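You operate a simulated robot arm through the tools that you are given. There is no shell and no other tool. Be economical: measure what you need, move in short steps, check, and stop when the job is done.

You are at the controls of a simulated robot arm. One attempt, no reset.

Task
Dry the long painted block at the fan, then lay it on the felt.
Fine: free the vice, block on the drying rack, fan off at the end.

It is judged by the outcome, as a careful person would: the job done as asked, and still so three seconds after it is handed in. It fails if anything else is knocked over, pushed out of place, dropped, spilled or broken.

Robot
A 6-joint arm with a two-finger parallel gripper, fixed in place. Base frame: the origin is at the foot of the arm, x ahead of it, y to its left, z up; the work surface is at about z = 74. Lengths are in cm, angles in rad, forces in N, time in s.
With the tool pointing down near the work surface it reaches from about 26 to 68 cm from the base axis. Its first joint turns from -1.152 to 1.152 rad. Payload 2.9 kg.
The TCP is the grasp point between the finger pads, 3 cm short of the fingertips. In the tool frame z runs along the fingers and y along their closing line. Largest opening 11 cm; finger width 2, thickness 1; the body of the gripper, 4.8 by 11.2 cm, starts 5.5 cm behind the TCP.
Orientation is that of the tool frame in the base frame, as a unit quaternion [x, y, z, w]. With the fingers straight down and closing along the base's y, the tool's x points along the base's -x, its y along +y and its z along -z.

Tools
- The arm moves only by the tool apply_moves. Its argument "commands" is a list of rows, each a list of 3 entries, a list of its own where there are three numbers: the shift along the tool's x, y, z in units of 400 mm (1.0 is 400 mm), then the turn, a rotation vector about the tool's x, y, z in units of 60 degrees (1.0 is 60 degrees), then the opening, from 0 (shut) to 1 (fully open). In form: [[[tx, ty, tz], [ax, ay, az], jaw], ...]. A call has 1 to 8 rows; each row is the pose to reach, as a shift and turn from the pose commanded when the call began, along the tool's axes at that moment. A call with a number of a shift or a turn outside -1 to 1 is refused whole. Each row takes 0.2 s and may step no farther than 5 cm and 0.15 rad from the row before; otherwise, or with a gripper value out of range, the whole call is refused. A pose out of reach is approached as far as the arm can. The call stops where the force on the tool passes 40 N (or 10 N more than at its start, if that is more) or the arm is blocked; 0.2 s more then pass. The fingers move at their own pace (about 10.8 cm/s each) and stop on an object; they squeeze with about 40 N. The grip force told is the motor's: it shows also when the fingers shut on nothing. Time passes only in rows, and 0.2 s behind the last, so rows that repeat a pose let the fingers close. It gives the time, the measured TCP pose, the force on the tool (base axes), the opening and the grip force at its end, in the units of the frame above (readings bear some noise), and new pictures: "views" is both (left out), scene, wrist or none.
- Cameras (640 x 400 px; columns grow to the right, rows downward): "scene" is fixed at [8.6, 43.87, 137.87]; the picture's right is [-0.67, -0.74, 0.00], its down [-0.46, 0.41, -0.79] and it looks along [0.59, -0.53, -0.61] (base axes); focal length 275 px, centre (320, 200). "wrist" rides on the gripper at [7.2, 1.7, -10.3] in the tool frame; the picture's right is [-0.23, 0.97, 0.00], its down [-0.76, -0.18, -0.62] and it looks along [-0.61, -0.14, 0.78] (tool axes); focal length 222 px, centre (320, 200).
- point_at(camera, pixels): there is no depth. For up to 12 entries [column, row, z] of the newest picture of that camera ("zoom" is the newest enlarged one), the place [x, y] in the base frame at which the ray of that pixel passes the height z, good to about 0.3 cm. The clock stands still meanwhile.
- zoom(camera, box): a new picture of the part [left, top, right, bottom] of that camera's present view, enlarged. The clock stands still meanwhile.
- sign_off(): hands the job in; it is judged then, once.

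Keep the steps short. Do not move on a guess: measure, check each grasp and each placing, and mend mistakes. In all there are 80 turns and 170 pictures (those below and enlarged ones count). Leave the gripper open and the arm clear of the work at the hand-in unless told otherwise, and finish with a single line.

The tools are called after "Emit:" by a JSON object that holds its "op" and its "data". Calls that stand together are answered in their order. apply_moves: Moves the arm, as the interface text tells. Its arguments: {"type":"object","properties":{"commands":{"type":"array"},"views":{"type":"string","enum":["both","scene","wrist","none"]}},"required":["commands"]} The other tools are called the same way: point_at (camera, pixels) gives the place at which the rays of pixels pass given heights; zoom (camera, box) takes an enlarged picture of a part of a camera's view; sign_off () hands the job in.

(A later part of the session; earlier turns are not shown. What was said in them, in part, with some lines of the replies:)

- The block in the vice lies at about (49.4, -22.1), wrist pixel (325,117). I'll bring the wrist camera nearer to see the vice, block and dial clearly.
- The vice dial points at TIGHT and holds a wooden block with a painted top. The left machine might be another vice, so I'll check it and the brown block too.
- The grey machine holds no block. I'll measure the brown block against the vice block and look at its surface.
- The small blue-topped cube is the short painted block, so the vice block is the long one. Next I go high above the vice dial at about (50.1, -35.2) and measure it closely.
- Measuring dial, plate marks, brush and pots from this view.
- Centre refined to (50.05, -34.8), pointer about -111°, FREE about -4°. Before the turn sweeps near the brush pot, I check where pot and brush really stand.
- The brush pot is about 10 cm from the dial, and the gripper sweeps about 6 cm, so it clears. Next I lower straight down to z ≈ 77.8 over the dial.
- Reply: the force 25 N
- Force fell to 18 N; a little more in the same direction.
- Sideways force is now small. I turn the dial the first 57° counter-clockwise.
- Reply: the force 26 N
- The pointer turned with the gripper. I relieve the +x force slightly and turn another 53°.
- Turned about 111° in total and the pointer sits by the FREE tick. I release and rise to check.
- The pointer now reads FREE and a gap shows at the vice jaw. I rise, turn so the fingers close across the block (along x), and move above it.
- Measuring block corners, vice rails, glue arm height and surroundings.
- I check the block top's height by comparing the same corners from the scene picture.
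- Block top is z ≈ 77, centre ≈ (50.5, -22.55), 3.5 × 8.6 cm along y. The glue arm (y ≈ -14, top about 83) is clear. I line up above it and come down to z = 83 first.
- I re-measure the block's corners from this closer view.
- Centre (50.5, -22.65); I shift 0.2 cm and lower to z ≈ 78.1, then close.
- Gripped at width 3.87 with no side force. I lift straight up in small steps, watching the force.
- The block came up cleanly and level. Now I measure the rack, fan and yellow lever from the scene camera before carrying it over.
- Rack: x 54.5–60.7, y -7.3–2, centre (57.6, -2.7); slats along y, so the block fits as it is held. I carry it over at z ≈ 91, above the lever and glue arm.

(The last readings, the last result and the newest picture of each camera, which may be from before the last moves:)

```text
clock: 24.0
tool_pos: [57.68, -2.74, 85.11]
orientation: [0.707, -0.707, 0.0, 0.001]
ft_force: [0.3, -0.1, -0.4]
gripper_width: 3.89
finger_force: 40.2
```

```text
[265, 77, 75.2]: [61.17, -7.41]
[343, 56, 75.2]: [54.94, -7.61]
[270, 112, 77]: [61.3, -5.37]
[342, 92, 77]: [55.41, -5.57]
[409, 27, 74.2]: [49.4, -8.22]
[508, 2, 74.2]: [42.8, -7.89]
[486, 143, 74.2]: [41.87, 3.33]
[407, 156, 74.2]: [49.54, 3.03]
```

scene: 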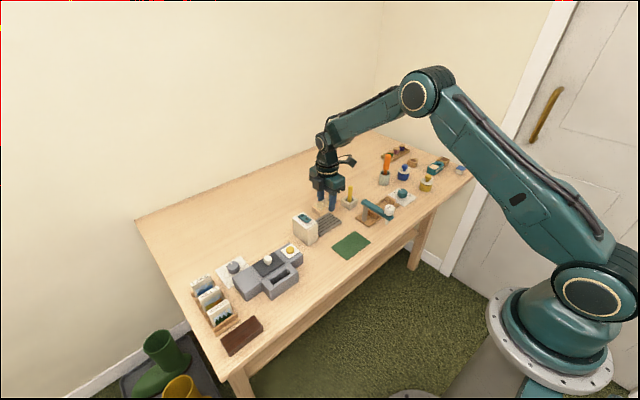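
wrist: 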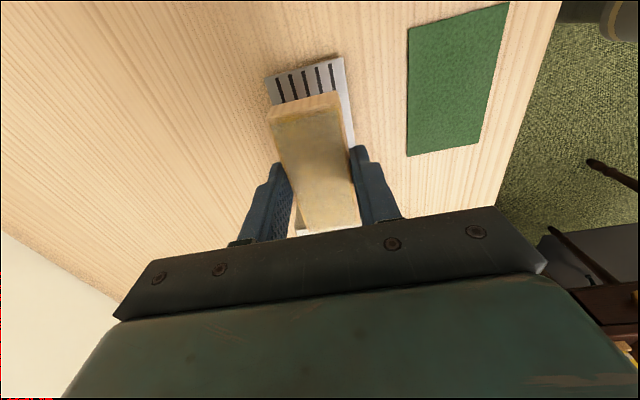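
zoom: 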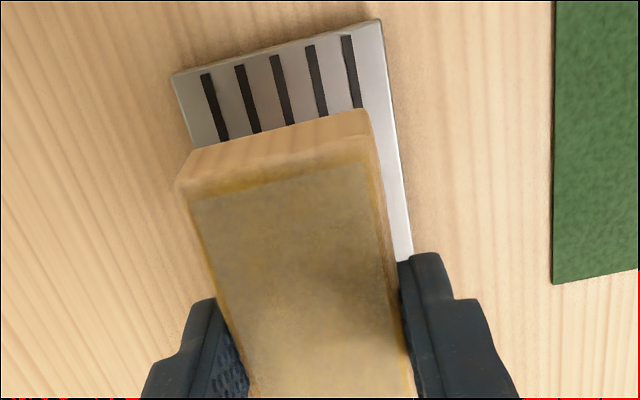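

All fits: rack centre about (57.9, -2.7). I lower to z ≈ 79.2, then feel for contact.

Emit:
{"op": "apply_moves", "data": {"commands": [[[0.003, -0.005, 0.05], [0, 0, 0], 0.2], [[0.003, -0.005, 0.1], [0, 0, 0], 0.2], [[0.003, -0.005, 0.135], [0, 0, 0], 0.2], [[0.003, -0.005, 0.1475], [0, 0, 0], 0.2]], "views": "none"}}

Emit:
{"op": "apply_moves", "data": {"commands": [[[0, 0, 0.006], [0, 0, 0], 0.2], [[0, 0, 0.012], [0, 0, 0], 0.2]], "views": "scene"}}

Emit:
{"op": "zoom", "data": {"camera": "scene", "box": [290, 190, 360, 245]}}

```text
clock: 25.0
tool_pos: [57.88, -2.52, 79.2]
orientation: [0.708, -0.707, 0.0, 0.0]
ft_force: [0.4, 0.2, 0.6]
gripper_width: 3.88
finger_force: 40.3
```

```text
clock: 25.6
tool_pos: [57.81, -2.7, 78.58]
orientation: [-0.707, 0.707, 0.0, 0.001]
ft_force: [0.4, -0.2, -1.2]
gripper_width: 3.88
finger_force: 39.4
```

scene: 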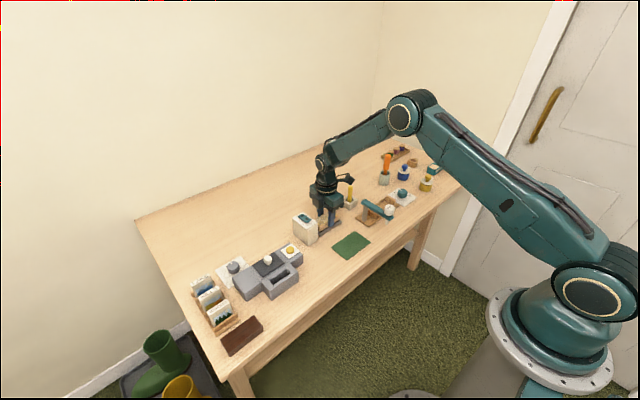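

```text
7.27 times, centred on (325, 218) of scene
```

zoom: 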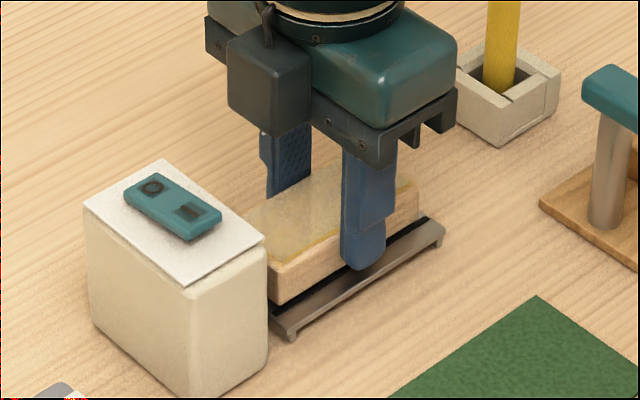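

Nearly down with no contact force yet; I go on in 0.15–0.2 cm steps.

Emit:
{"op": "apply_moves", "data": {"commands": [[[0, 0, 0.004], [0, 0, 0], 0.2], [[0, 0, 0.004], [0, 0, 0], 0.2]], "views": "none"}}

Emit:
{"op": "apply_moves", "data": {"commands": [[[0, 0, 0.004], [0, 0, 0], 0.2], [[0, 0, 0.004], [0, 0, 0], 0.2]], "views": "none"}}

```text
clock: 26.2
tool_pos: [57.76, -2.54, 78.51]
orientation: [0.707, -0.707, 0.0, 0.001]
ft_force: [0.5, 0.2, -1.6]
gripper_width: 3.87
finger_force: 39.5
```

```text
clock: 26.8
tool_pos: [57.85, -2.75, 78.46]
orientation: [-0.707, 0.707, 0.0, 0.0]
ft_force: [-3.6, 0.4, 10.8]
gripper_width: 3.89
finger_force: 40.1
```

Contact (10.8 N) at z ≈ 78.4. I release and rise straight up.

Emit:
{"op": "apply_moves", "data": {"commands": [[[0, 0, 0], [0, 0, 0], 0.45], [[0, 0, 0], [0, 0, 0], 0.55], [[0, 0, 0], [0, 0, 0], 0.55], [[0, 0, -0.1], [0, 0, 0], 0.55], [[0, 0, -0.2], [0, 0, 0], 0.55], [[0, 0, -0.3], [0, 0, 0], 0.55]], "views": "both"}}

Emit:
{"op": "zoom", "data": {"camera": "scene", "box": [290, 190, 360, 245]}}

Emit:
{"op": "zoom", "data": {"camera": "wrist", "box": [220, 60, 460, 210]}}

```text
clock: 28.2
tool_pos: [57.44, -2.79, 90.08]
orientation: [0.707, -0.707, -0.001, 0.0]
ft_force: [-0.1, -0.3, 0.3]
gripper_width: 6.08
finger_force: 0.0
```

scene: 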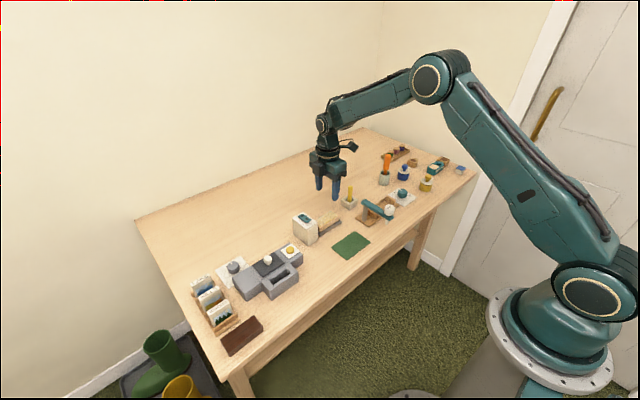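
wrist: 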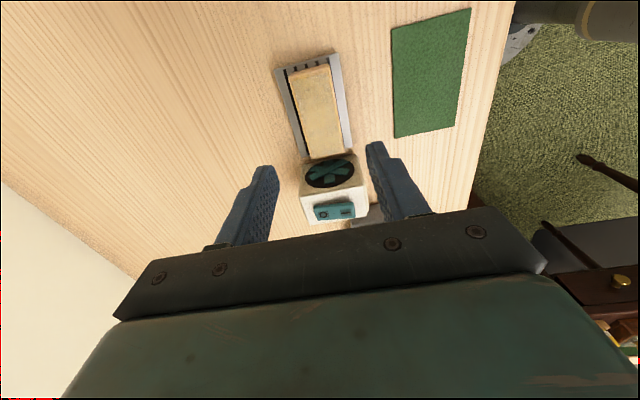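

```text
7.27 times, centred on (325, 218) of scene
```

zoom: 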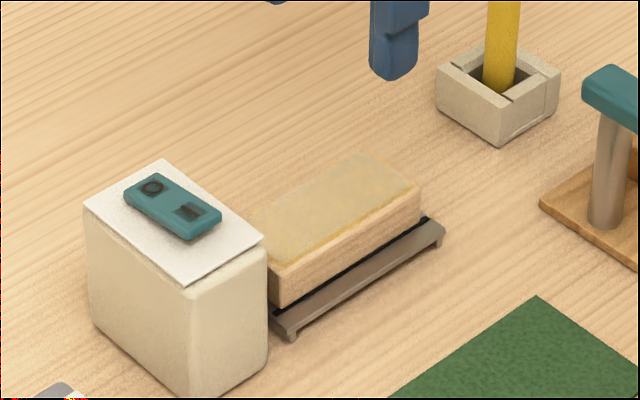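

```text
2.67 times, centred on (340, 135) of wrist
```

zoom: 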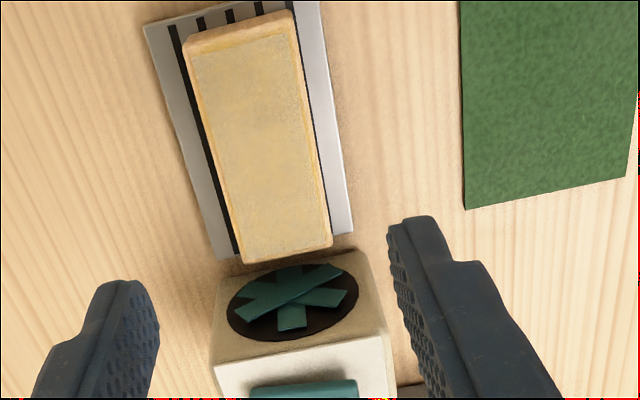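

The block sits squarely on the rack facing the fan. Next the fan switch: O is at the far end (322,214) and the bar mark "I" at the near end (346,212). I measure its position and height.

Emit:
{"op": "zoom", "data": {"camera": "wrist", "box": [290, 150, 380, 230]}}

Emit:
{"op": "zoom", "data": {"camera": "scene", "box": [290, 205, 325, 230]}}

Emit:
{"op": "point_at", "data": {"camera": "wrist", "pixels": [[322, 214, 83], [346, 212, 83], [322, 214, 82], [346, 212, 82]]}}

Emit:
{"op": "point_at", "data": {"camera": "zoom", "pixels": [[210, 140, 84]]}}

```text
5.00 times, centred on (335, 190) of wrist
```

zoom: 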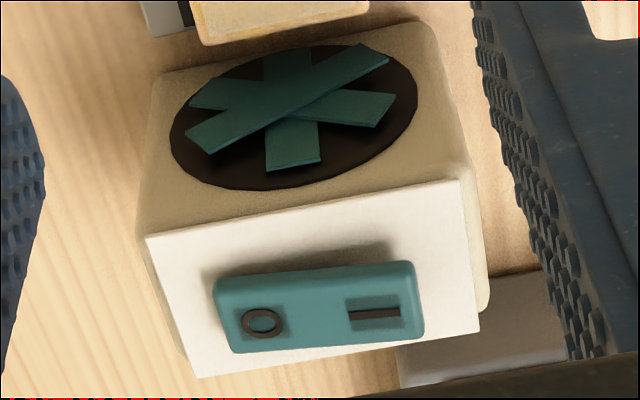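

```text
16.00 times, centred on (308, 218) of scene
```

zoom: 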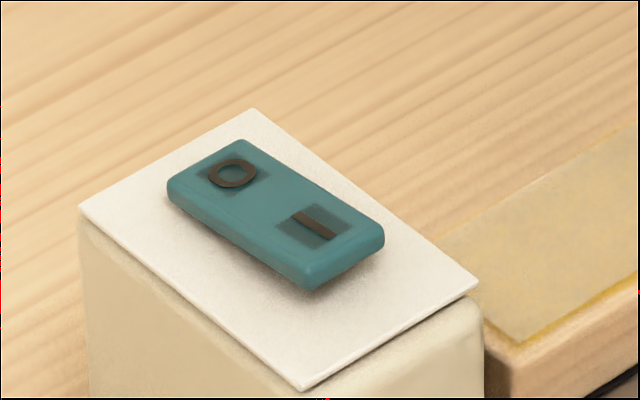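

```text
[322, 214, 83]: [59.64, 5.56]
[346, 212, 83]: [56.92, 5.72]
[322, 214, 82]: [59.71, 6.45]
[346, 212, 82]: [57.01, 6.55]
```

```text
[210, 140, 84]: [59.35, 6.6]
```

The I end stands raised, so the fan is off now. I find the switch height by matching both views.

Emit:
{"op": "point_at", "data": {"camera": "zoom", "pixels": [[232, 174, 82], [232, 174, 83], [232, 174, 84], [315, 224, 82], [315, 224, 83], [315, 224, 84], [255, 110, 82], [480, 285, 82], [305, 390, 82], [80, 207, 82]]}}

```text
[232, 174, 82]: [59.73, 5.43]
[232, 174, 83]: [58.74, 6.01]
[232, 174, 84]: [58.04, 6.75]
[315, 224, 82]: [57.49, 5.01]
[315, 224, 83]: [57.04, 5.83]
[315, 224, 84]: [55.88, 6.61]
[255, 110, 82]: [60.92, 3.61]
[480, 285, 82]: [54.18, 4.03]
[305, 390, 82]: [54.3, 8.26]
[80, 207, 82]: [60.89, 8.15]
```

Switch: I end at about (57.0, 5.8, z 83), pivot near x 58.3. I close the fingers and move above the I end at z ≈ 90.

Emit:
{"op": "apply_moves", "data": {"commands": [[[-0.1, 0.0275, 0], [0, 0, 0], 0.2], [[-0.214, 0.0275, 0], [0, 0, 0], 0], [[-0.214, 0.0275, 0], [0, 0, 0], 0], [[-0.214, 0.0275, 0], [0, 0, 0], 0]], "views": "both"}}

Emit:
{"op": "zoom", "data": {"camera": "scene", "box": [280, 185, 345, 240]}}

```text
clock: 29.2
tool_pos: [56.77, 5.89, 90.11]
orientation: [-0.707, 0.707, 0.0, 0.0]
ft_force: [0.5, 0.1, 0.3]
gripper_width: 0.0
finger_force: 37.3
```

scene: 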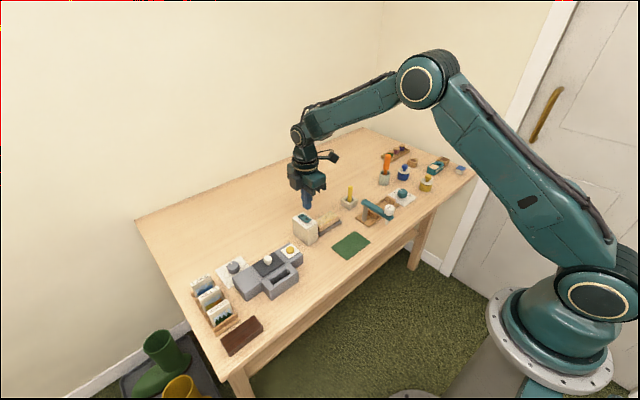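
wrist: 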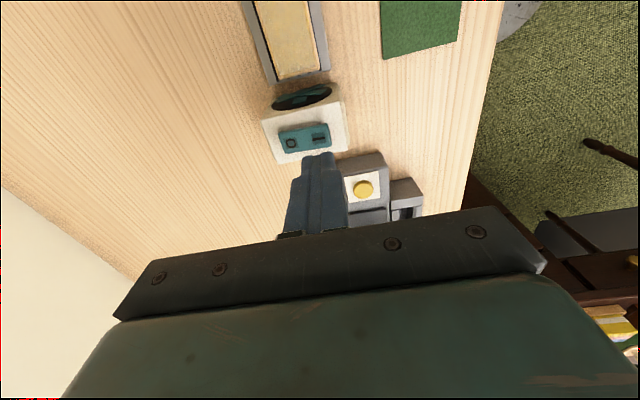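

```text
7.27 times, centred on (312, 212) of scene
```

zoom: 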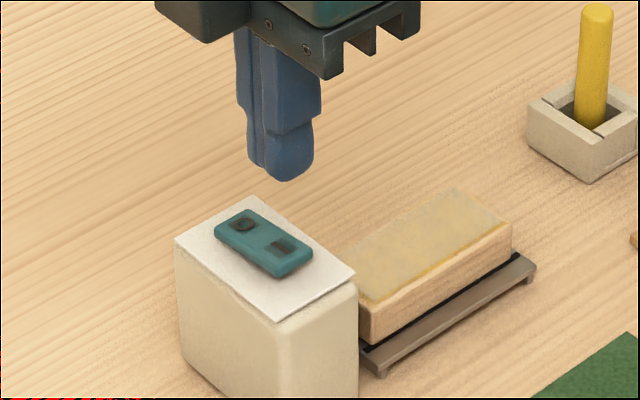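

I re-measure the switch marks from this nearer view.

Emit:
{"op": "point_at", "data": {"camera": "wrist", "pixels": [[320, 138, 83], [291, 143, 82.5], [305, 140, 82.7], [262, 120, 82], [348, 105, 82]]}}

```text
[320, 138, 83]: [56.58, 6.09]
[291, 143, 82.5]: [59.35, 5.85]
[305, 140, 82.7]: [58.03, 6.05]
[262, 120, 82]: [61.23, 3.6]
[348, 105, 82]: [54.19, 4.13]
```

Aligned over the I end. I lower to just above, then press gently in small steps.

Emit:
{"op": "apply_moves", "data": {"commands": [[[0, 0, 0.05], [0, 0, 0], 0], [[0, 0, 0.085], [0, 0, 0], 0], [[0, 0, 0.097], [0, 0, 0], 0], [[0, 0, 0.105], [0, 0, 0], 0]], "views": "none"}}

Emit:
{"op": "apply_moves", "data": {"commands": [[[0, 0, 0.005], [0, 0, 0], 0], [[0, 0, 0.01], [0, 0, 0], 0]], "views": "scene"}}

Emit:
{"op": "zoom", "data": {"camera": "scene", "box": [285, 195, 340, 240]}}

```text
clock: 30.2
tool_pos: [56.45, 5.93, 86.04]
orientation: [-0.707, 0.708, 0.001, 0.001]
ft_force: [0.0, 0.2, -0.3]
gripper_width: 0.0
finger_force: 37.5
```

```text
clock: 30.8
tool_pos: [56.57, 5.94, 85.53]
orientation: [-0.707, 0.707, 0.0, 0.0]
ft_force: [0.6, -0.9, 0.6]
gripper_width: 0.0
finger_force: 37.5
```

scene: 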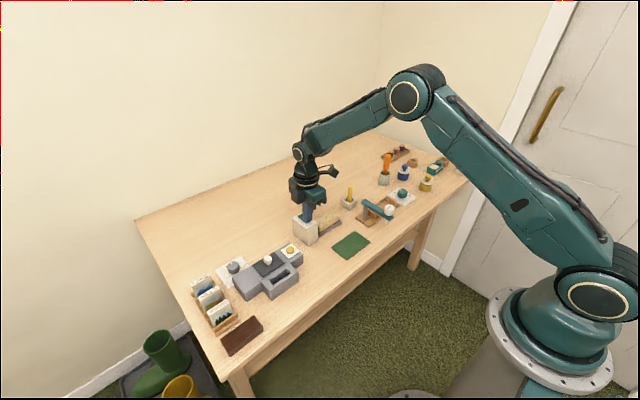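

```text
8.89 times, centred on (312, 218) of scene
```

zoom: 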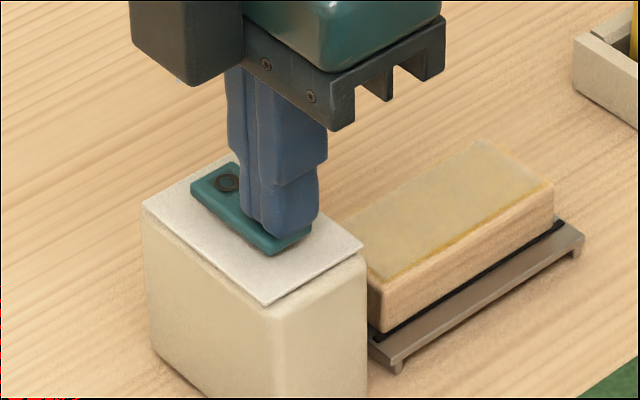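

The fingertip is touching but with little force; I press a bit further.

Emit:
{"op": "apply_moves", "data": {"commands": [[[0, 0, 0.005], [0, 0, 0], 0], [[0, 0, 0.01], [0, 0, 0], 0]], "views": "scene"}}

Emit:
{"op": "zoom", "data": {"camera": "scene", "box": [285, 195, 340, 240]}}

```text
clock: 31.4
tool_pos: [56.53, 5.78, 85.53]
orientation: [-0.707, 0.707, -0.001, 0.001]
ft_force: [-18.4, -1.3, 34.6]
gripper_width: 0.0
finger_force: 37.7
```

scene: 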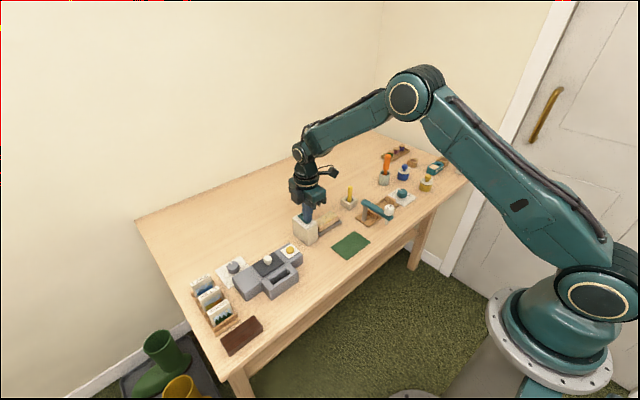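

```text
8.89 times, centred on (312, 218) of scene
```

zoom: 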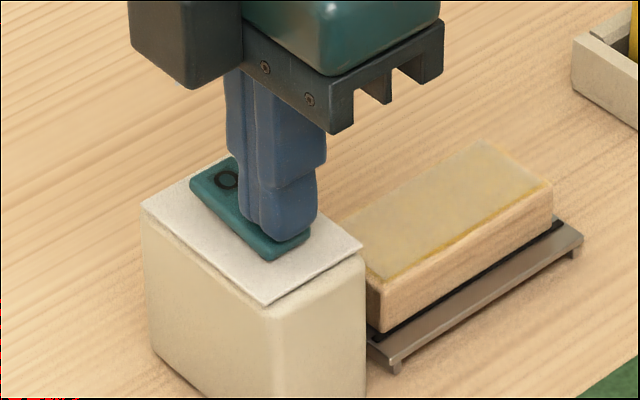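

34 N and the O end has risen: the switch flipped. I lift off and look at the fan.

Emit:
{"op": "apply_moves", "data": {"commands": [[[0, 0, -0.02], [0, 0, 0], 0], [[0, 0, -0.1], [0, 0, 0], 0], [[0, 0, -0.15], [0, 0, 0], 0], [[0.1, 0, -0.17], [0, 0, 0], 0], [[0.2, 0, -0.17], [0, 0, 0], 0]], "views": "wrist"}}

Emit:
{"op": "zoom", "data": {"camera": "wrist", "box": [260, 40, 420, 220]}}

Emit:
{"op": "zoom", "data": {"camera": "scene", "box": [285, 195, 340, 240]}}

```text
clock: 32.6
tool_pos: [56.84, -2.35, 92.08]
orientation: [0.708, -0.706, 0.0, 0.0]
ft_force: [0.9, -0.2, -0.3]
gripper_width: 0.0
finger_force: 37.5
```

wrist: 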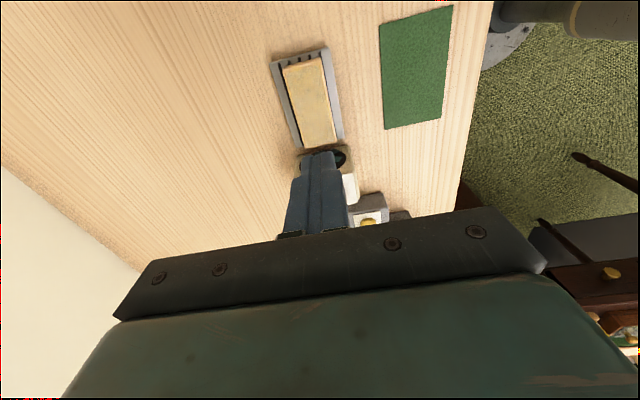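

```text
2.22 times, centred on (340, 130) of wrist
```

zoom: 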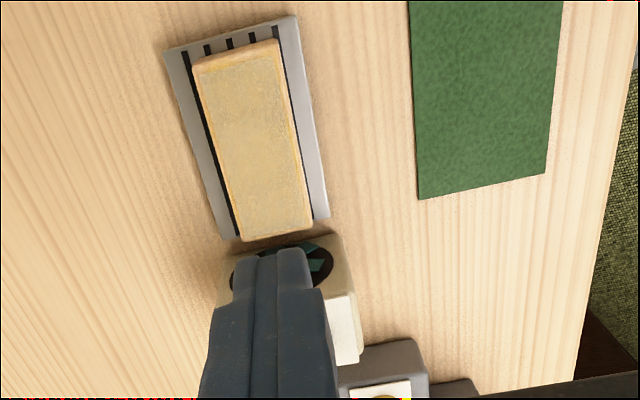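

```text
8.89 times, centred on (312, 218) of scene
```

zoom: 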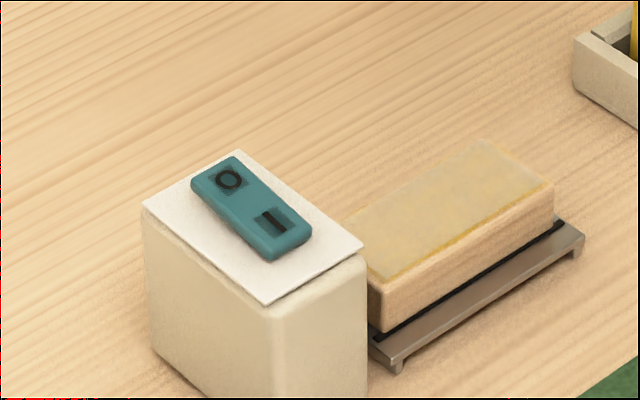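

The rocker now lies with I pressed: fan on. I open the fingers, hover, and let time pass while watching the paint.

Emit:
{"op": "apply_moves", "data": {"commands": [[[0.02, -0.022, 0], [0, 0, 0], 0.6], [[0.02, -0.022, 0], [0, 0, 0], 0.6], [[0.02, -0.022, 0], [0, 0, 0], 0.6], [[0.02, -0.022, 0], [0, 0, 0], 0.6], [[0.02, -0.022, 0], [0, 0, 0], 0.6], [[0.02, -0.022, 0], [0, 0, 0], 0.6], [[0.02, -0.022, 0], [0, 0, 0], 0.6], [[0.02, -0.022, 0], [0, 0, 0], 0.6]], "views": "wrist"}}

Emit:
{"op": "zoom", "data": {"camera": "wrist", "box": [250, 40, 410, 220]}}

```text
clock: 34.4
tool_pos: [57.73, -3.03, 92.11]
orientation: [-0.707, 0.707, -0.001, 0.0]
ft_force: [-0.2, 0.2, 0.4]
gripper_width: 6.59
finger_force: 0.1
```

wrist: 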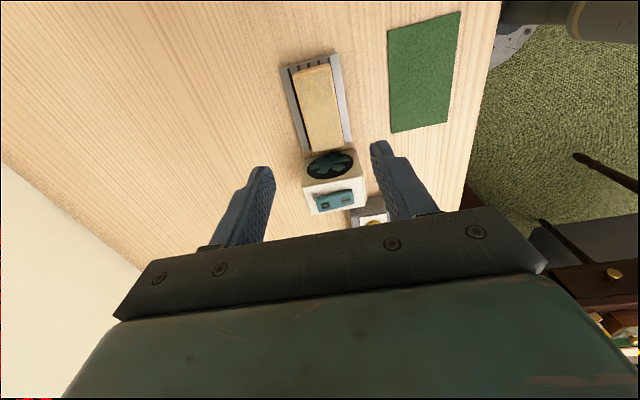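

```text
2.22 times, centred on (330, 130) of wrist
```

zoom: 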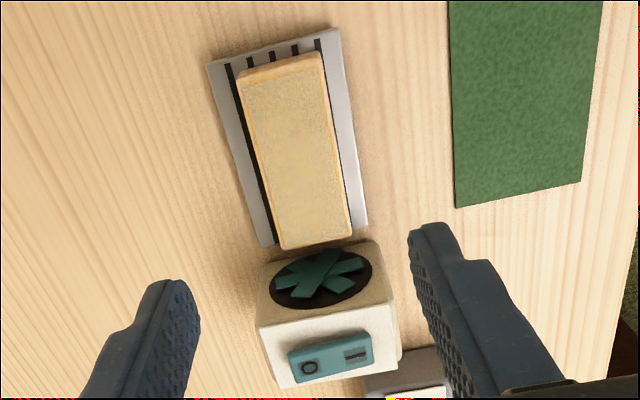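

The blades have a new angle, so the fan is running. I wait about 5 s and look again.

Emit:
{"op": "apply_moves", "data": {"commands": [[[0, 0, 0], [0, 0, 0], 0.6], [[0, 0, 0], [0, 0, 0], 0.6], [[0, 0, 0], [0, 0, 0], 0.6], [[0, 0, 0], [0, 0, 0], 0.6], [[0, 0, 0], [0, 0, 0], 0.6], [[0, 0, 0], [0, 0, 0], 0.6], [[0, 0, 0], [0, 0, 0], 0.6], [[0, 0, 0], [0, 0, 0], 0.6]], "views": "none"}}

Emit:
{"op": "apply_moves", "data": {"commands": [[[0, 0, 0], [0, 0, 0], 0.6], [[0, 0, 0], [0, 0, 0], 0.6], [[0, 0, 0], [0, 0, 0], 0.6], [[0, 0, 0], [0, 0, 0], 0.6], [[0, 0, 0], [0, 0, 0], 0.6], [[0, 0, 0], [0, 0, 0], 0.6], [[0, 0, 0], [0, 0, 0], 0.6], [[0, 0, 0], [0, 0, 0], 0.6]], "views": "none"}}

Emit:
{"op": "apply_moves", "data": {"commands": [[[0, 0, 0], [0, 0, 0], 0.6], [[0, 0, 0], [0, 0, 0], 0.6], [[0, 0, 0], [0, 0, 0], 0.6], [[0, 0, 0], [0, 0, 0], 0.6], [[0, 0, 0], [0, 0, 0], 0.6], [[0, 0, 0], [0, 0, 0], 0.6], [[0, 0, 0], [0, 0, 0], 0.6], [[0, 0, 0], [0, 0, 0], 0.6]], "views": "wrist"}}

Emit:
{"op": "zoom", "data": {"camera": "wrist", "box": [250, 40, 410, 220]}}

Emit:
{"op": "zoom", "data": {"camera": "scene", "box": [290, 195, 345, 240]}}

```text
clock: 36.2
tool_pos: [57.73, -3.0, 92.27]
orientation: [-0.707, 0.707, 0.0, 0.001]
ft_force: [0.8, 1.1, 0.1]
gripper_width: 6.6
finger_force: 0.1
```

```text
clock: 38.0
tool_pos: [57.76, -3.02, 92.11]
orientation: [0.707, -0.707, 0.0, 0.0]
ft_force: [0.0, 0.1, -0.4]
gripper_width: 6.59
finger_force: 0.2
```

```text
clock: 39.8
tool_pos: [57.65, -3.04, 92.21]
orientation: [-0.707, 0.708, -0.001, -0.001]
ft_force: [-0.3, -0.2, -0.8]
gripper_width: 6.61
finger_force: 0.1
```

wrist: 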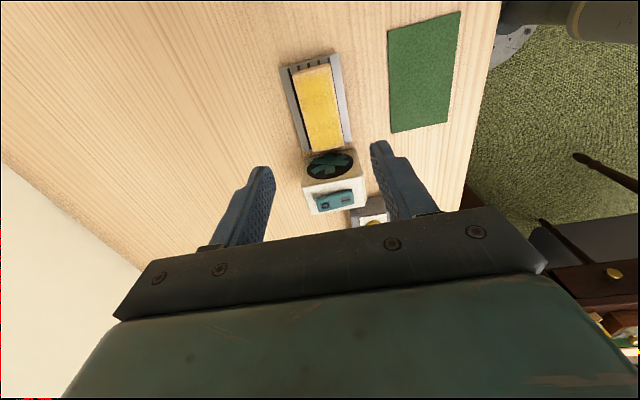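

```text
2.22 times, centred on (330, 130) of wrist
```

zoom: 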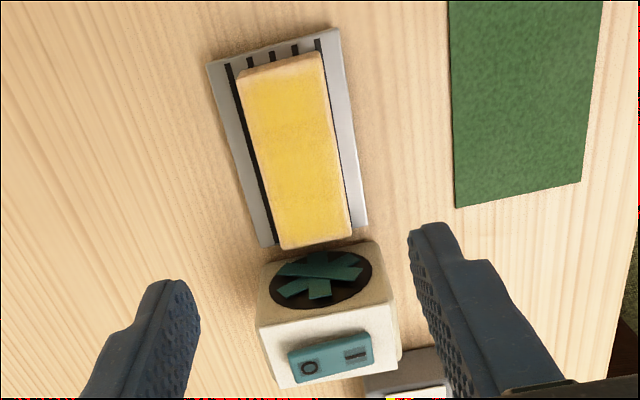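

```text
8.89 times, centred on (318, 218) of scene
```

zoom: 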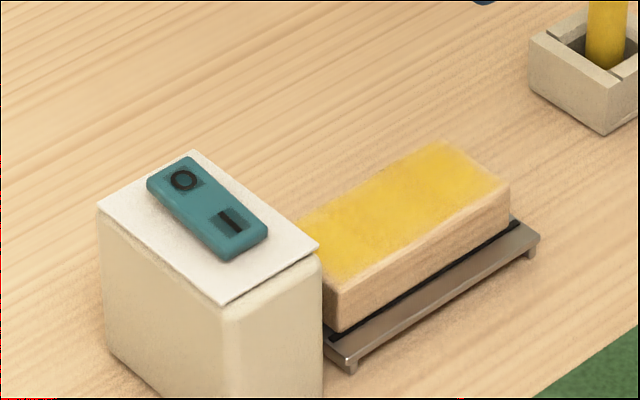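

The top changed from greyish wet to bright matte yellow. I wait a few more seconds to see that it has stopped changing.

Emit:
{"op": "apply_moves", "data": {"commands": [[[0, 0, 0], [0, 0, 0], 0.6], [[0, 0, 0], [0, 0, 0], 0.6], [[0, 0, 0], [0, 0, 0], 0.6], [[0, 0, 0], [0, 0, 0], 0.6], [[0, 0, 0], [0, 0, 0], 0.6], [[0, 0, 0], [0, 0, 0], 0.6], [[0, 0, 0], [0, 0, 0], 0.6], [[0, 0, 0], [0, 0, 0], 0.6]], "views": "none"}}

Emit:
{"op": "apply_moves", "data": {"commands": [[[0, 0, 0], [0, 0, 0], 0.6], [[0, 0, 0], [0, 0, 0], 0.6], [[0, 0, 0], [0, 0, 0], 0.6], [[0, 0, 0], [0, 0, 0], 0.6], [[0, 0, 0], [0, 0, 0], 0.6], [[0, 0, 0], [0, 0, 0], 0.6], [[0, 0, 0], [0, 0, 0], 0.6], [[0, 0, 0], [0, 0, 0], 0.6]], "views": "none"}}

Emit:
{"op": "zoom", "data": {"camera": "wrist", "box": [250, 40, 410, 220]}}

```text
clock: 41.6
tool_pos: [57.76, -2.93, 92.12]
orientation: [-0.707, 0.707, -0.001, -0.001]
ft_force: [-0.2, 0.3, -0.7]
gripper_width: 6.6
finger_force: 0.0
```

```text
clock: 43.4
tool_pos: [57.68, -2.9, 92.12]
orientation: [-0.707, 0.707, 0.0, -0.001]
ft_force: [-0.4, -0.6, -0.3]
gripper_width: 6.61
finger_force: 0.0
```

```text
2.22 times, centred on (330, 130) of wrist
```

zoom: 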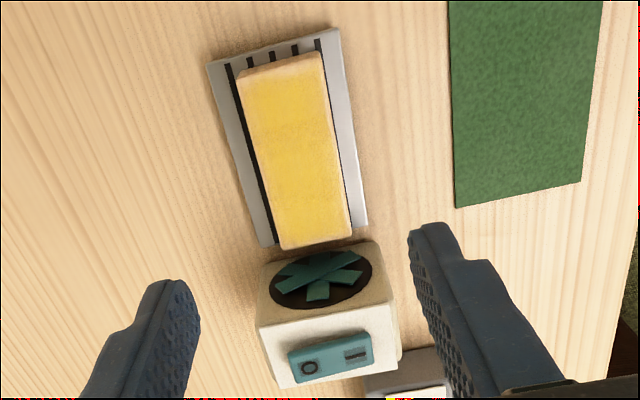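

The colour is steady, so it is dry. Now the fan off: I close the fingers and go above the O end at about (59.7, 5.9).

Emit:
{"op": "apply_moves", "data": {"commands": [[[-0.1, -0.03, 0], [0, 0, 0], 0.1], [[-0.2, -0.05, 0], [0, 0, 0], 0], [[-0.221, -0.05, 0.05], [0, 0, 0], 0], [[-0.221, -0.05, 0.1], [0, 0, 0], 0], [[-0.221, -0.05, 0.1], [0, 0, 0], 0]], "views": "scene"}}

Emit:
{"op": "zoom", "data": {"camera": "scene", "box": [285, 190, 340, 235]}}

```text
clock: 44.6
tool_pos: [59.5, 5.77, 88.23]
orientation: [0.707, -0.707, 0.0, 0.0]
ft_force: [0.2, 0.1, 0.7]
gripper_width: 0.02
finger_force: 38.1
```

scene: 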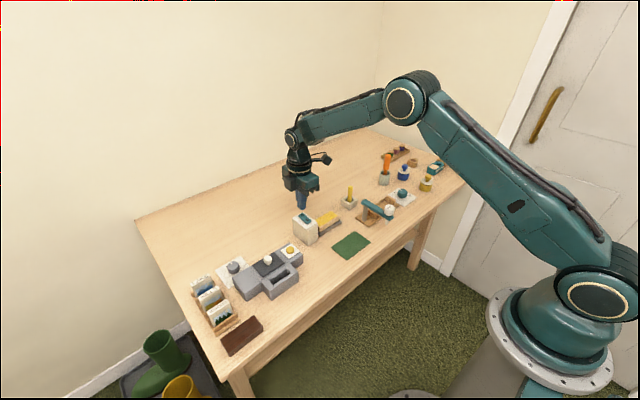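

```text
8.89 times, centred on (312, 212) of scene
```

zoom: 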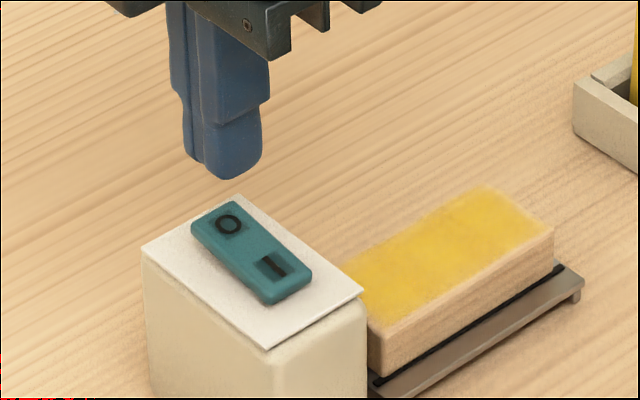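

Lined up; I shift 0.2 cm further out, and press down as with the I end.

Emit:
{"op": "apply_moves", "data": {"commands": [[[0, -0.006, 0.035], [0, 0, 0], 0], [[0, -0.006, 0.055], [0, 0, 0], 0], [[0, -0.006, 0.066], [0, 0, 0], 0], [[0, -0.006, 0.073], [0, 0, 0], 0], [[0, -0.006, 0.076], [0, 0, 0], 0]], "views": "scene"}}

Emit:
{"op": "zoom", "data": {"camera": "scene", "box": [285, 190, 340, 235]}}

```text
clock: 45.8
tool_pos: [59.72, 6.02, 85.52]
orientation: [0.707, -0.707, 0.001, -0.003]
ft_force: [-9.7, -1.2, 32.2]
gripper_width: 0.02
finger_force: 37.7
```

scene: 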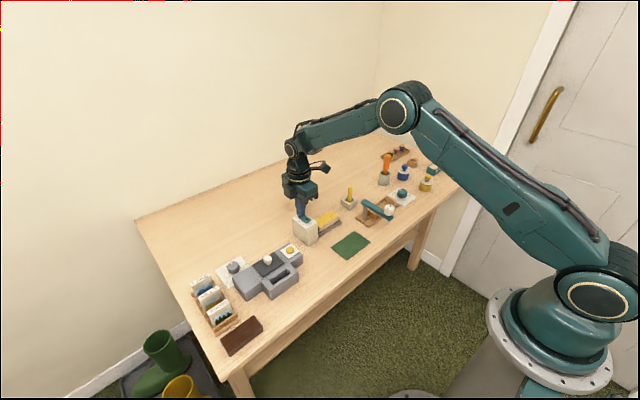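

```text
8.89 times, centred on (312, 212) of scene
```

zoom: 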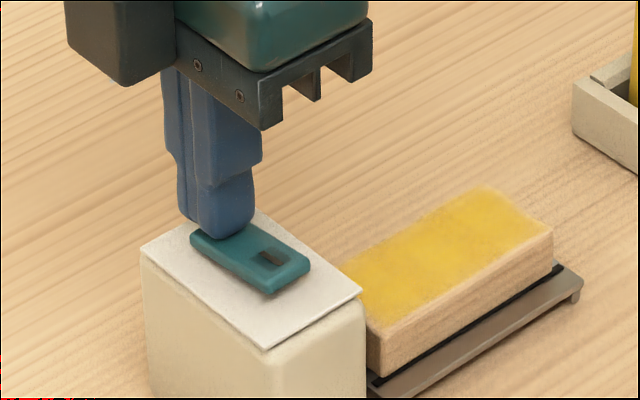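

The I end has risen, so it flipped. I lift off, open, and go back above the block, then check the fan is still.

Emit:
{"op": "apply_moves", "data": {"commands": [[[0, 0, -0.02], [0, 0, 0], 0], [[0, 0.01, -0.12], [0, 0, 0], 0], [[0.05, 0.02, -0.16], [0, 0, 0], 0.3], [[0.15, 0.04, -0.16], [0, 0, 0], 0.6], [[0.222, 0.05, -0.16], [0, 0, 0], 0.6], [[0.222, 0.05, -0.16], [0, 0, 0], 0.6]], "views": "wrist"}}

Emit:
{"op": "zoom", "data": {"camera": "wrist", "box": [250, 40, 410, 220]}}

Emit:
{"op": "zoom", "data": {"camera": "scene", "box": [285, 195, 340, 240]}}

Emit:
{"op": "apply_moves", "data": {"commands": [[[0, 0, 0], [0, 0, 0], 0.6], [[0, 0, 0], [0, 0, 0], 0.6]], "views": "wrist"}}

Emit:
{"op": "zoom", "data": {"camera": "wrist", "box": [250, 40, 410, 220]}}

```text
clock: 47.2
tool_pos: [57.54, -2.85, 91.62]
orientation: [0.707, -0.707, 0.0, -0.001]
ft_force: [0.4, 0.9, -0.1]
gripper_width: 6.6
finger_force: 0.0
```

wrist: 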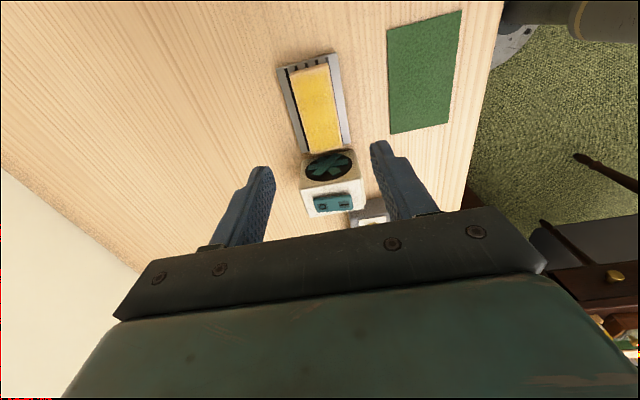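

```text
2.22 times, centred on (330, 130) of wrist
```

zoom: 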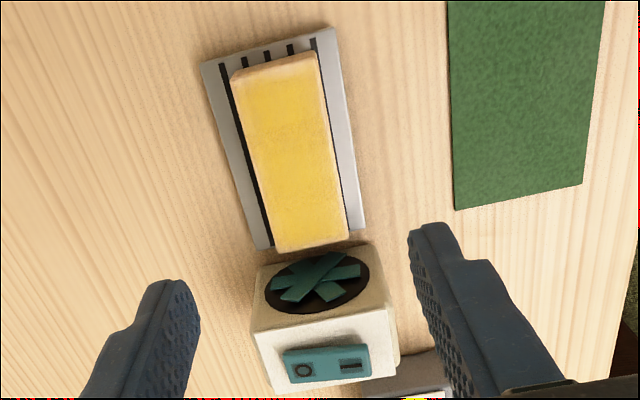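

```text
8.89 times, centred on (312, 218) of scene
```

zoom: 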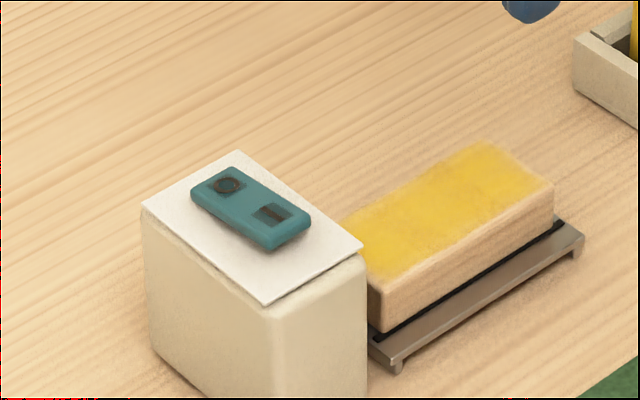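

```text
clock: 47.8
tool_pos: [57.54, -2.84, 91.59]
orientation: [-0.707, 0.707, 0.0, 0.0]
ft_force: [0.3, -0.4, -0.9]
gripper_width: 6.58
finger_force: 0.1
```

wrist: 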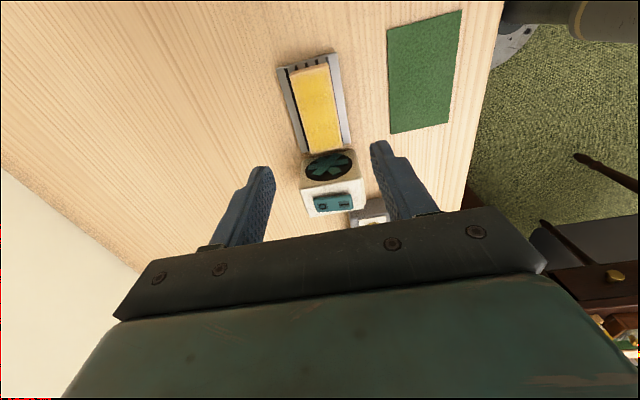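

```text
2.22 times, centred on (330, 130) of wrist
```

zoom: 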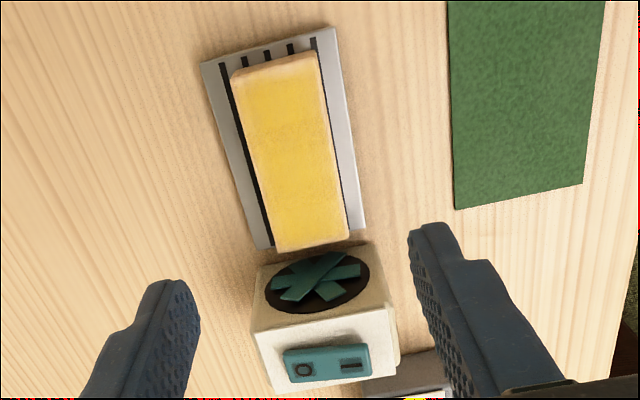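

Blades are identical 0.6 s apart: the fan is off. I measure the block for the re-grasp.

Emit:
{"op": "point_at", "data": {"camera": "zoom", "pixels": [[231, 78, 77.5], [316, 52, 77.5], [349, 236, 77.5], [278, 251, 77.5], [254, 165, 77.5], [333, 150, 77.5]]}}

```text
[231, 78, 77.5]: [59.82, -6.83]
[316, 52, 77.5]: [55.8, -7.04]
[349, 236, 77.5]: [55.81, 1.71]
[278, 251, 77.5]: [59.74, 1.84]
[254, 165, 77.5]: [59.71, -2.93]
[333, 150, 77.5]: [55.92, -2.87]
```

Centre (57.8, -2.6). I shift 0.25 cm, descend to z ≈ 78.5 and close.

Emit:
{"op": "apply_moves", "data": {"commands": [[[-0.005, -0.0065, 0.1], [0, 0, 0], 0.6], [[-0.005, -0.0065, 0.2], [0, 0, 0], 0.6], [[-0.005, -0.0065, 0.28], [0, 0, 0], 0.6], [[-0.005, -0.0065, 0.326], [0, 0, 0], 0.6], [[-0.005, -0.0065, 0.326], [0, 0, 0], 0.4], [[-0.005, -0.0065, 0.326], [0, 0, 0], 0.2], [[-0.005, -0.0065, 0.326], [0, 0, 0], 0.2], [[-0.005, -0.0065, 0.326], [0, 0, 0], 0.2]], "views": "none"}}

Emit:
{"op": "apply_moves", "data": {"commands": [[[0, 0, -0.02], [0, 0, 0], 0.2], [[0, 0, -0.06], [0, 0, 0], 0.2], [[0, 0, -0.14], [0, 0, 0], 0.2], [[0, 0, -0.22], [0, 0, 0], 0.2]], "views": "both"}}

```text
clock: 49.6
tool_pos: [58.25, -2.75, 78.44]
orientation: [-0.707, 0.708, -0.001, 0.0]
ft_force: [0.6, -0.3, -0.4]
gripper_width: 3.88
finger_force: 40.1
```

```text
clock: 50.6
tool_pos: [57.72, -2.94, 87.25]
orientation: [-0.707, 0.708, 0.0, 0.0]
ft_force: [0.3, 0.6, -0.6]
gripper_width: 3.89
finger_force: 39.7
```

scene: 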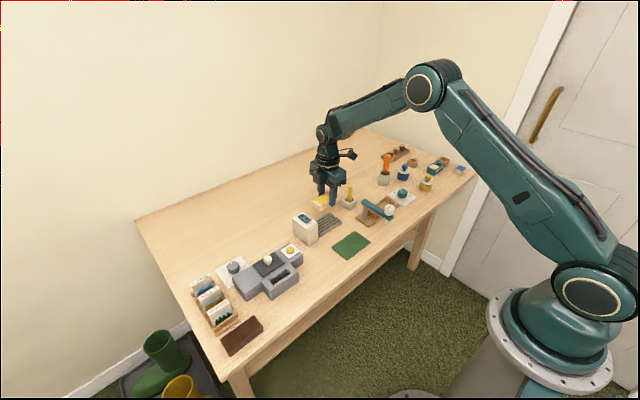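
wrist: 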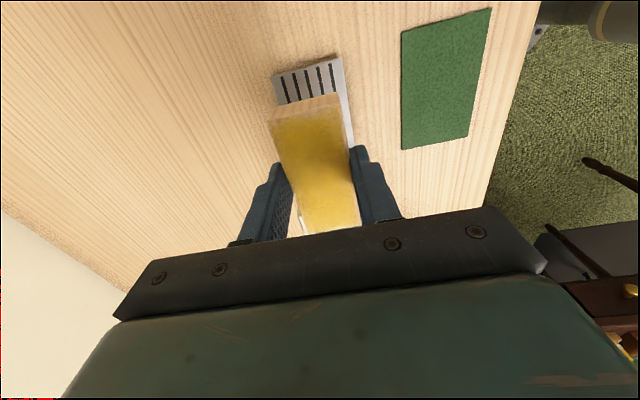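

Held firmly (3.89). Felt spans x 42.3–49.5, y -8.1–3.2. I aim the block centre at (45.9, -2.0), a little away from the glue cap, and hover at z ≈ 83.

Emit:
{"op": "apply_moves", "data": {"commands": [[[-0.006, 0.1, 0], [0, 0, 0], 0.2], [[-0.012, 0.2, 0], [0, 0, 0], 0.2], [[-0.018, 0.296, 0], [0, 0, 0], 0.2], [[-0.018, 0.296, 0.1], [0, 0, 0], 0.2]], "views": "both"}}

Emit:
{"op": "zoom", "data": {"camera": "scene", "box": [300, 170, 410, 265]}}

```text
clock: 51.6
tool_pos: [46.0, -1.89, 83.19]
orientation: [0.707, -0.707, 0.0, -0.001]
ft_force: [-0.4, -0.7, -0.2]
gripper_width: 3.89
finger_force: 39.8
```

scene: 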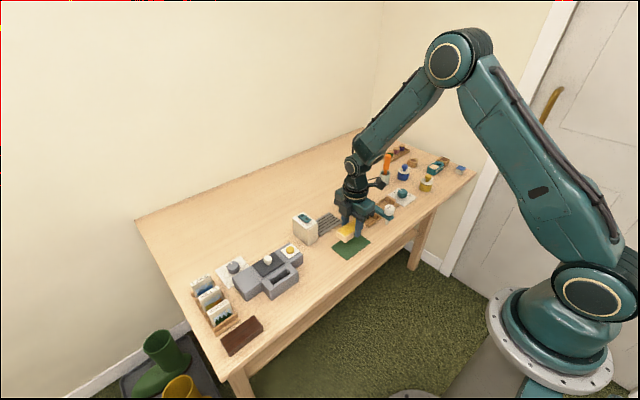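
wrist: 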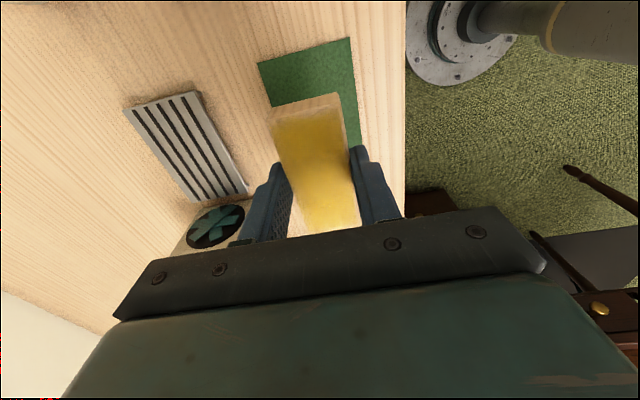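

```text
4.21 times, centred on (355, 218) of scene
```

zoom: 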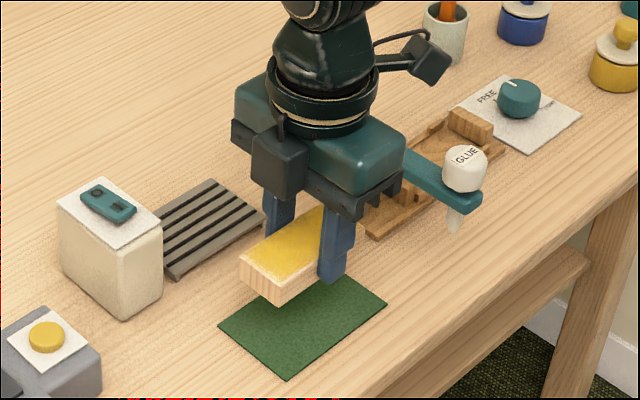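

The camera stalk is well above the glue cap and the felt is below the block. I lower to z ≈ 78.1 and then feel for contact.

Emit:
{"op": "apply_moves", "data": {"commands": [[[0, 0, 0.04], [0, 0, 0], 0.2], [[0, 0, 0.08], [0, 0, 0], 0.2], [[0, 0, 0.11], [0, 0, 0], 0.2], [[0, 0, 0.127], [0, 0, 0], 0.2]], "views": "scene"}}

Emit:
{"op": "zoom", "data": {"camera": "scene", "box": [310, 190, 400, 265]}}

Emit:
{"op": "apply_moves", "data": {"commands": [[[0, 0, 0.005], [0, 0, 0], 0.2], [[0, 0, 0.009], [0, 0, 0], 0.2]], "views": "none"}}

```text
clock: 52.6
tool_pos: [46.12, -2.0, 77.92]
orientation: [-0.707, 0.707, -0.001, 0.001]
ft_force: [0.1, 0.0, 0.0]
gripper_width: 3.87
finger_force: 40.2
```

scene: 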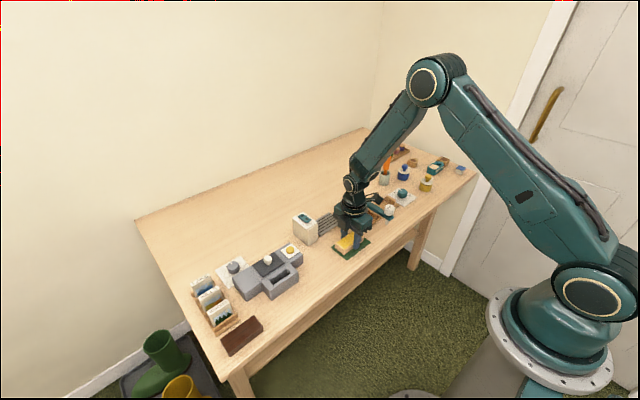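

```text
5.33 times, centred on (355, 228) of scene
```

zoom: 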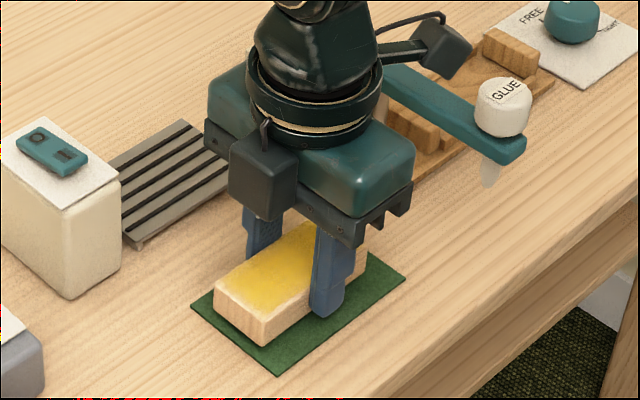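

```text
clock: 53.2
tool_pos: [46.11, -2.12, 77.67]
orientation: [0.707, -0.707, 0.0, 0.0]
ft_force: [-0.1, 0.0, -0.6]
gripper_width: 3.87
finger_force: 40.2
```

Almost down, no force yet; continuing in small steps.

Emit:
{"op": "apply_moves", "data": {"commands": [[[0, 0, 0.003], [0, 0, 0], 0.2], [[0, 0, 0.004], [0, 0, 0], 0.2]], "views": "none"}}

Emit:
{"op": "apply_moves", "data": {"commands": [[[0, 0, 0.002], [0, 0, 0], 0.2], [[0, 0, 0.003], [0, 0, 0], 0.2]], "views": "none"}}

```text
clock: 53.8
tool_pos: [46.16, -2.03, 77.48]
orientation: [0.707, -0.707, 0.0, 0.0]
ft_force: [1.1, 0.5, 0.2]
gripper_width: 3.84
finger_force: 41.1
```

```text
clock: 54.4
tool_pos: [46.21, -2.1, 77.45]
orientation: [-0.707, 0.707, 0.0, 0.0]
ft_force: [-5.9, -2.1, 16.5]
gripper_width: 3.88
finger_force: 40.0
```

Contact (16 N) on the felt. I release and rise straight up, then check.

Emit:
{"op": "apply_moves", "data": {"commands": [[[0, 0, -0.002], [0, 0, 0], 0.45], [[0, 0, -0.002], [0, 0, 0], 0.58], [[0, 0, -0.002], [0, 0, 0], 0.58], [[0, 0, -0.1], [0, 0, 0], 0.58], [[0, 0, -0.2], [0, 0, 0], 0.58], [[0, 0, -0.3], [0, 0, 0], 0.7], [[0, 0, -0.42], [0, 0, 0], 0.9]], "views": "both"}}

Emit:
{"op": "zoom", "data": {"camera": "scene", "box": [280, 170, 420, 265]}}

Emit:
{"op": "zoom", "data": {"camera": "wrist", "box": [220, 40, 420, 200]}}

```text
clock: 56.0
tool_pos: [45.89, -2.06, 94.53]
orientation: [-0.707, 0.707, 0.001, 0.0]
ft_force: [-0.6, -0.1, -0.3]
gripper_width: 9.9
finger_force: 0.1
```

scene: 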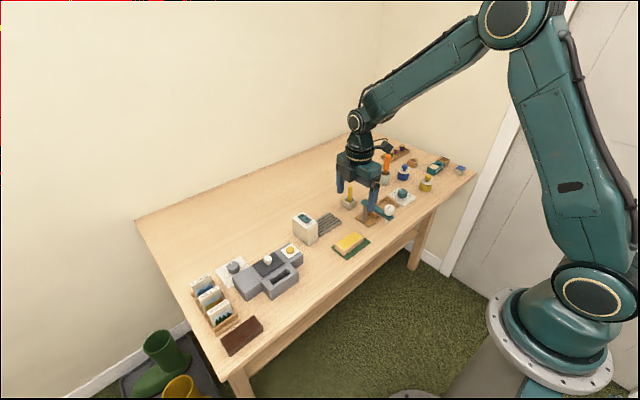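
wrist: 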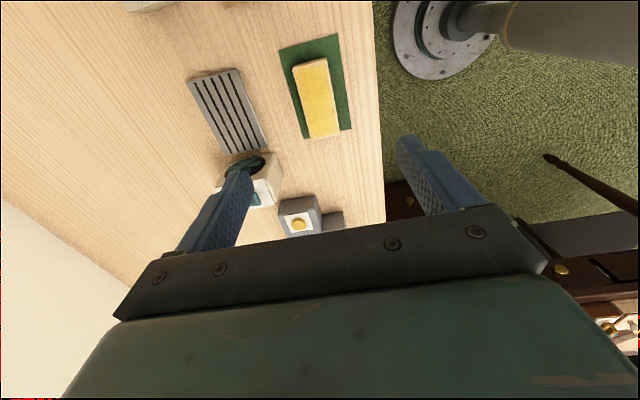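

```text
4.21 times, centred on (350, 218) of scene
```

zoom: 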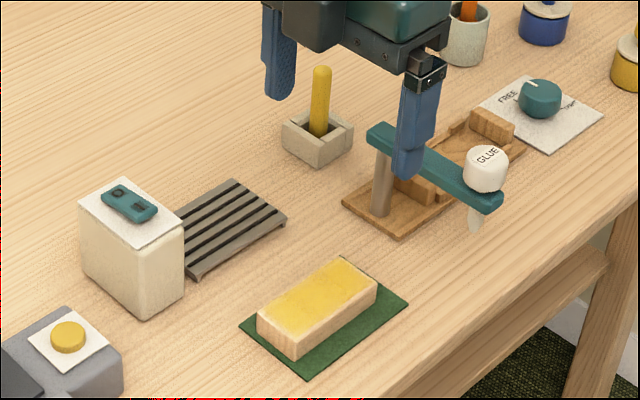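

```text
2.50 times, centred on (320, 120) of wrist
```

zoom: 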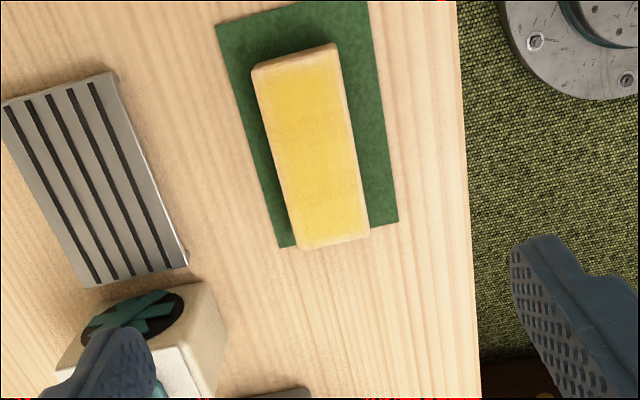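

The block looks close to the felt's +y edge; I measure.

Emit:
{"op": "point_at", "data": {"camera": "zoom", "pixels": [[298, 250, 76.5], [370, 236, 76.5], [252, 66, 76.5], [337, 43, 76.5], [279, 247, 74.3], [398, 221, 74.3], [216, 25, 74.3], [366, 0, 74.3]]}}

Emit:
{"op": "zoom", "data": {"camera": "scene", "box": [325, 220, 380, 265]}}

```text
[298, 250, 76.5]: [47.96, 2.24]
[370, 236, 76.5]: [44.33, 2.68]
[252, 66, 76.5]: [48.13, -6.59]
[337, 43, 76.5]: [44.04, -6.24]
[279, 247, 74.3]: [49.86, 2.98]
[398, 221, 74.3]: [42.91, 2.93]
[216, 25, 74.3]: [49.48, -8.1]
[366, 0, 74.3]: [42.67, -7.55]
```

```text
8.89 times, centred on (352, 242) of scene
```

zoom: 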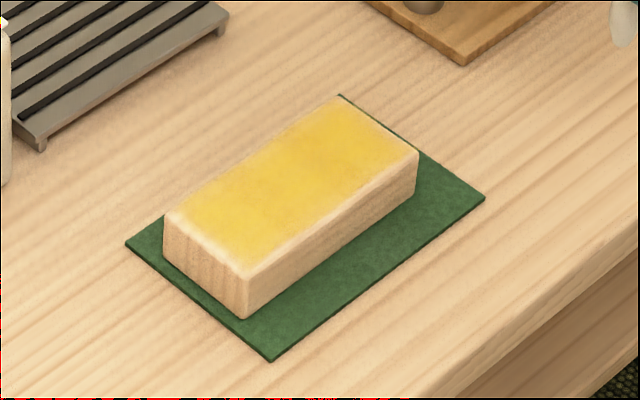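

The block lies fully on the felt, dry side up, with the fan off and the dial at FREE. I raise the arm well clear and take a last look.

Emit:
{"op": "apply_moves", "data": {"commands": [[[0, 0, -0.1], [0, 0, 0], 1], [[0, 0, -0.2], [0, 0, 0], 1], [[0, 0, -0.3], [0, 0, 0], 1], [[0, 0, -0.35], [0, 0, 0], 1], [[0, 0, -0.35], [0, 0, 0], 1]], "views": "scene"}}

Emit:
{"op": "zoom", "data": {"camera": "scene", "box": [280, 130, 480, 265]}}

```text
clock: 57.2
tool_pos: [45.99, -2.16, 108.23]
orientation: [0.707, -0.707, 0.0, 0.0]
ft_force: [0.8, 0.1, 0.3]
gripper_width: 11.02
finger_force: 0.1
```

scene: 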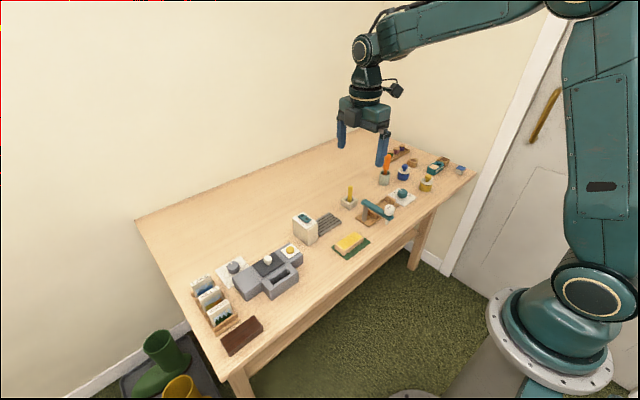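

```text
2.96 times, centred on (380, 198) of scene
```

zoom: 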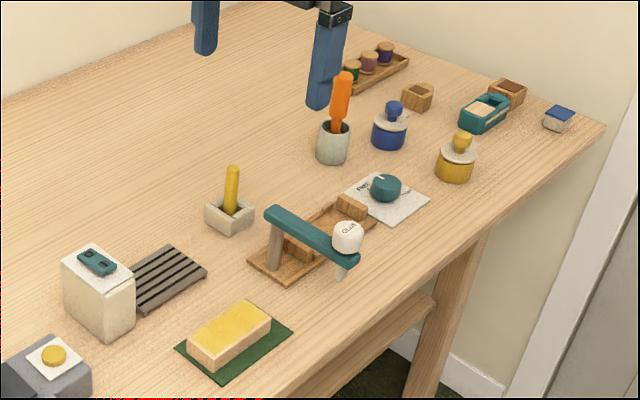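

Everything is in place and nothing else has moved, so I hand it in.

Emit:
{"op": "sign_off", "data": {}}

```text
The job is handed in.
```

The long block was freed from the vice, dried on the rack at the fan until its paint turned bright yellow, and laid on the felt; the fan is off, the gripper open and the arm clear.
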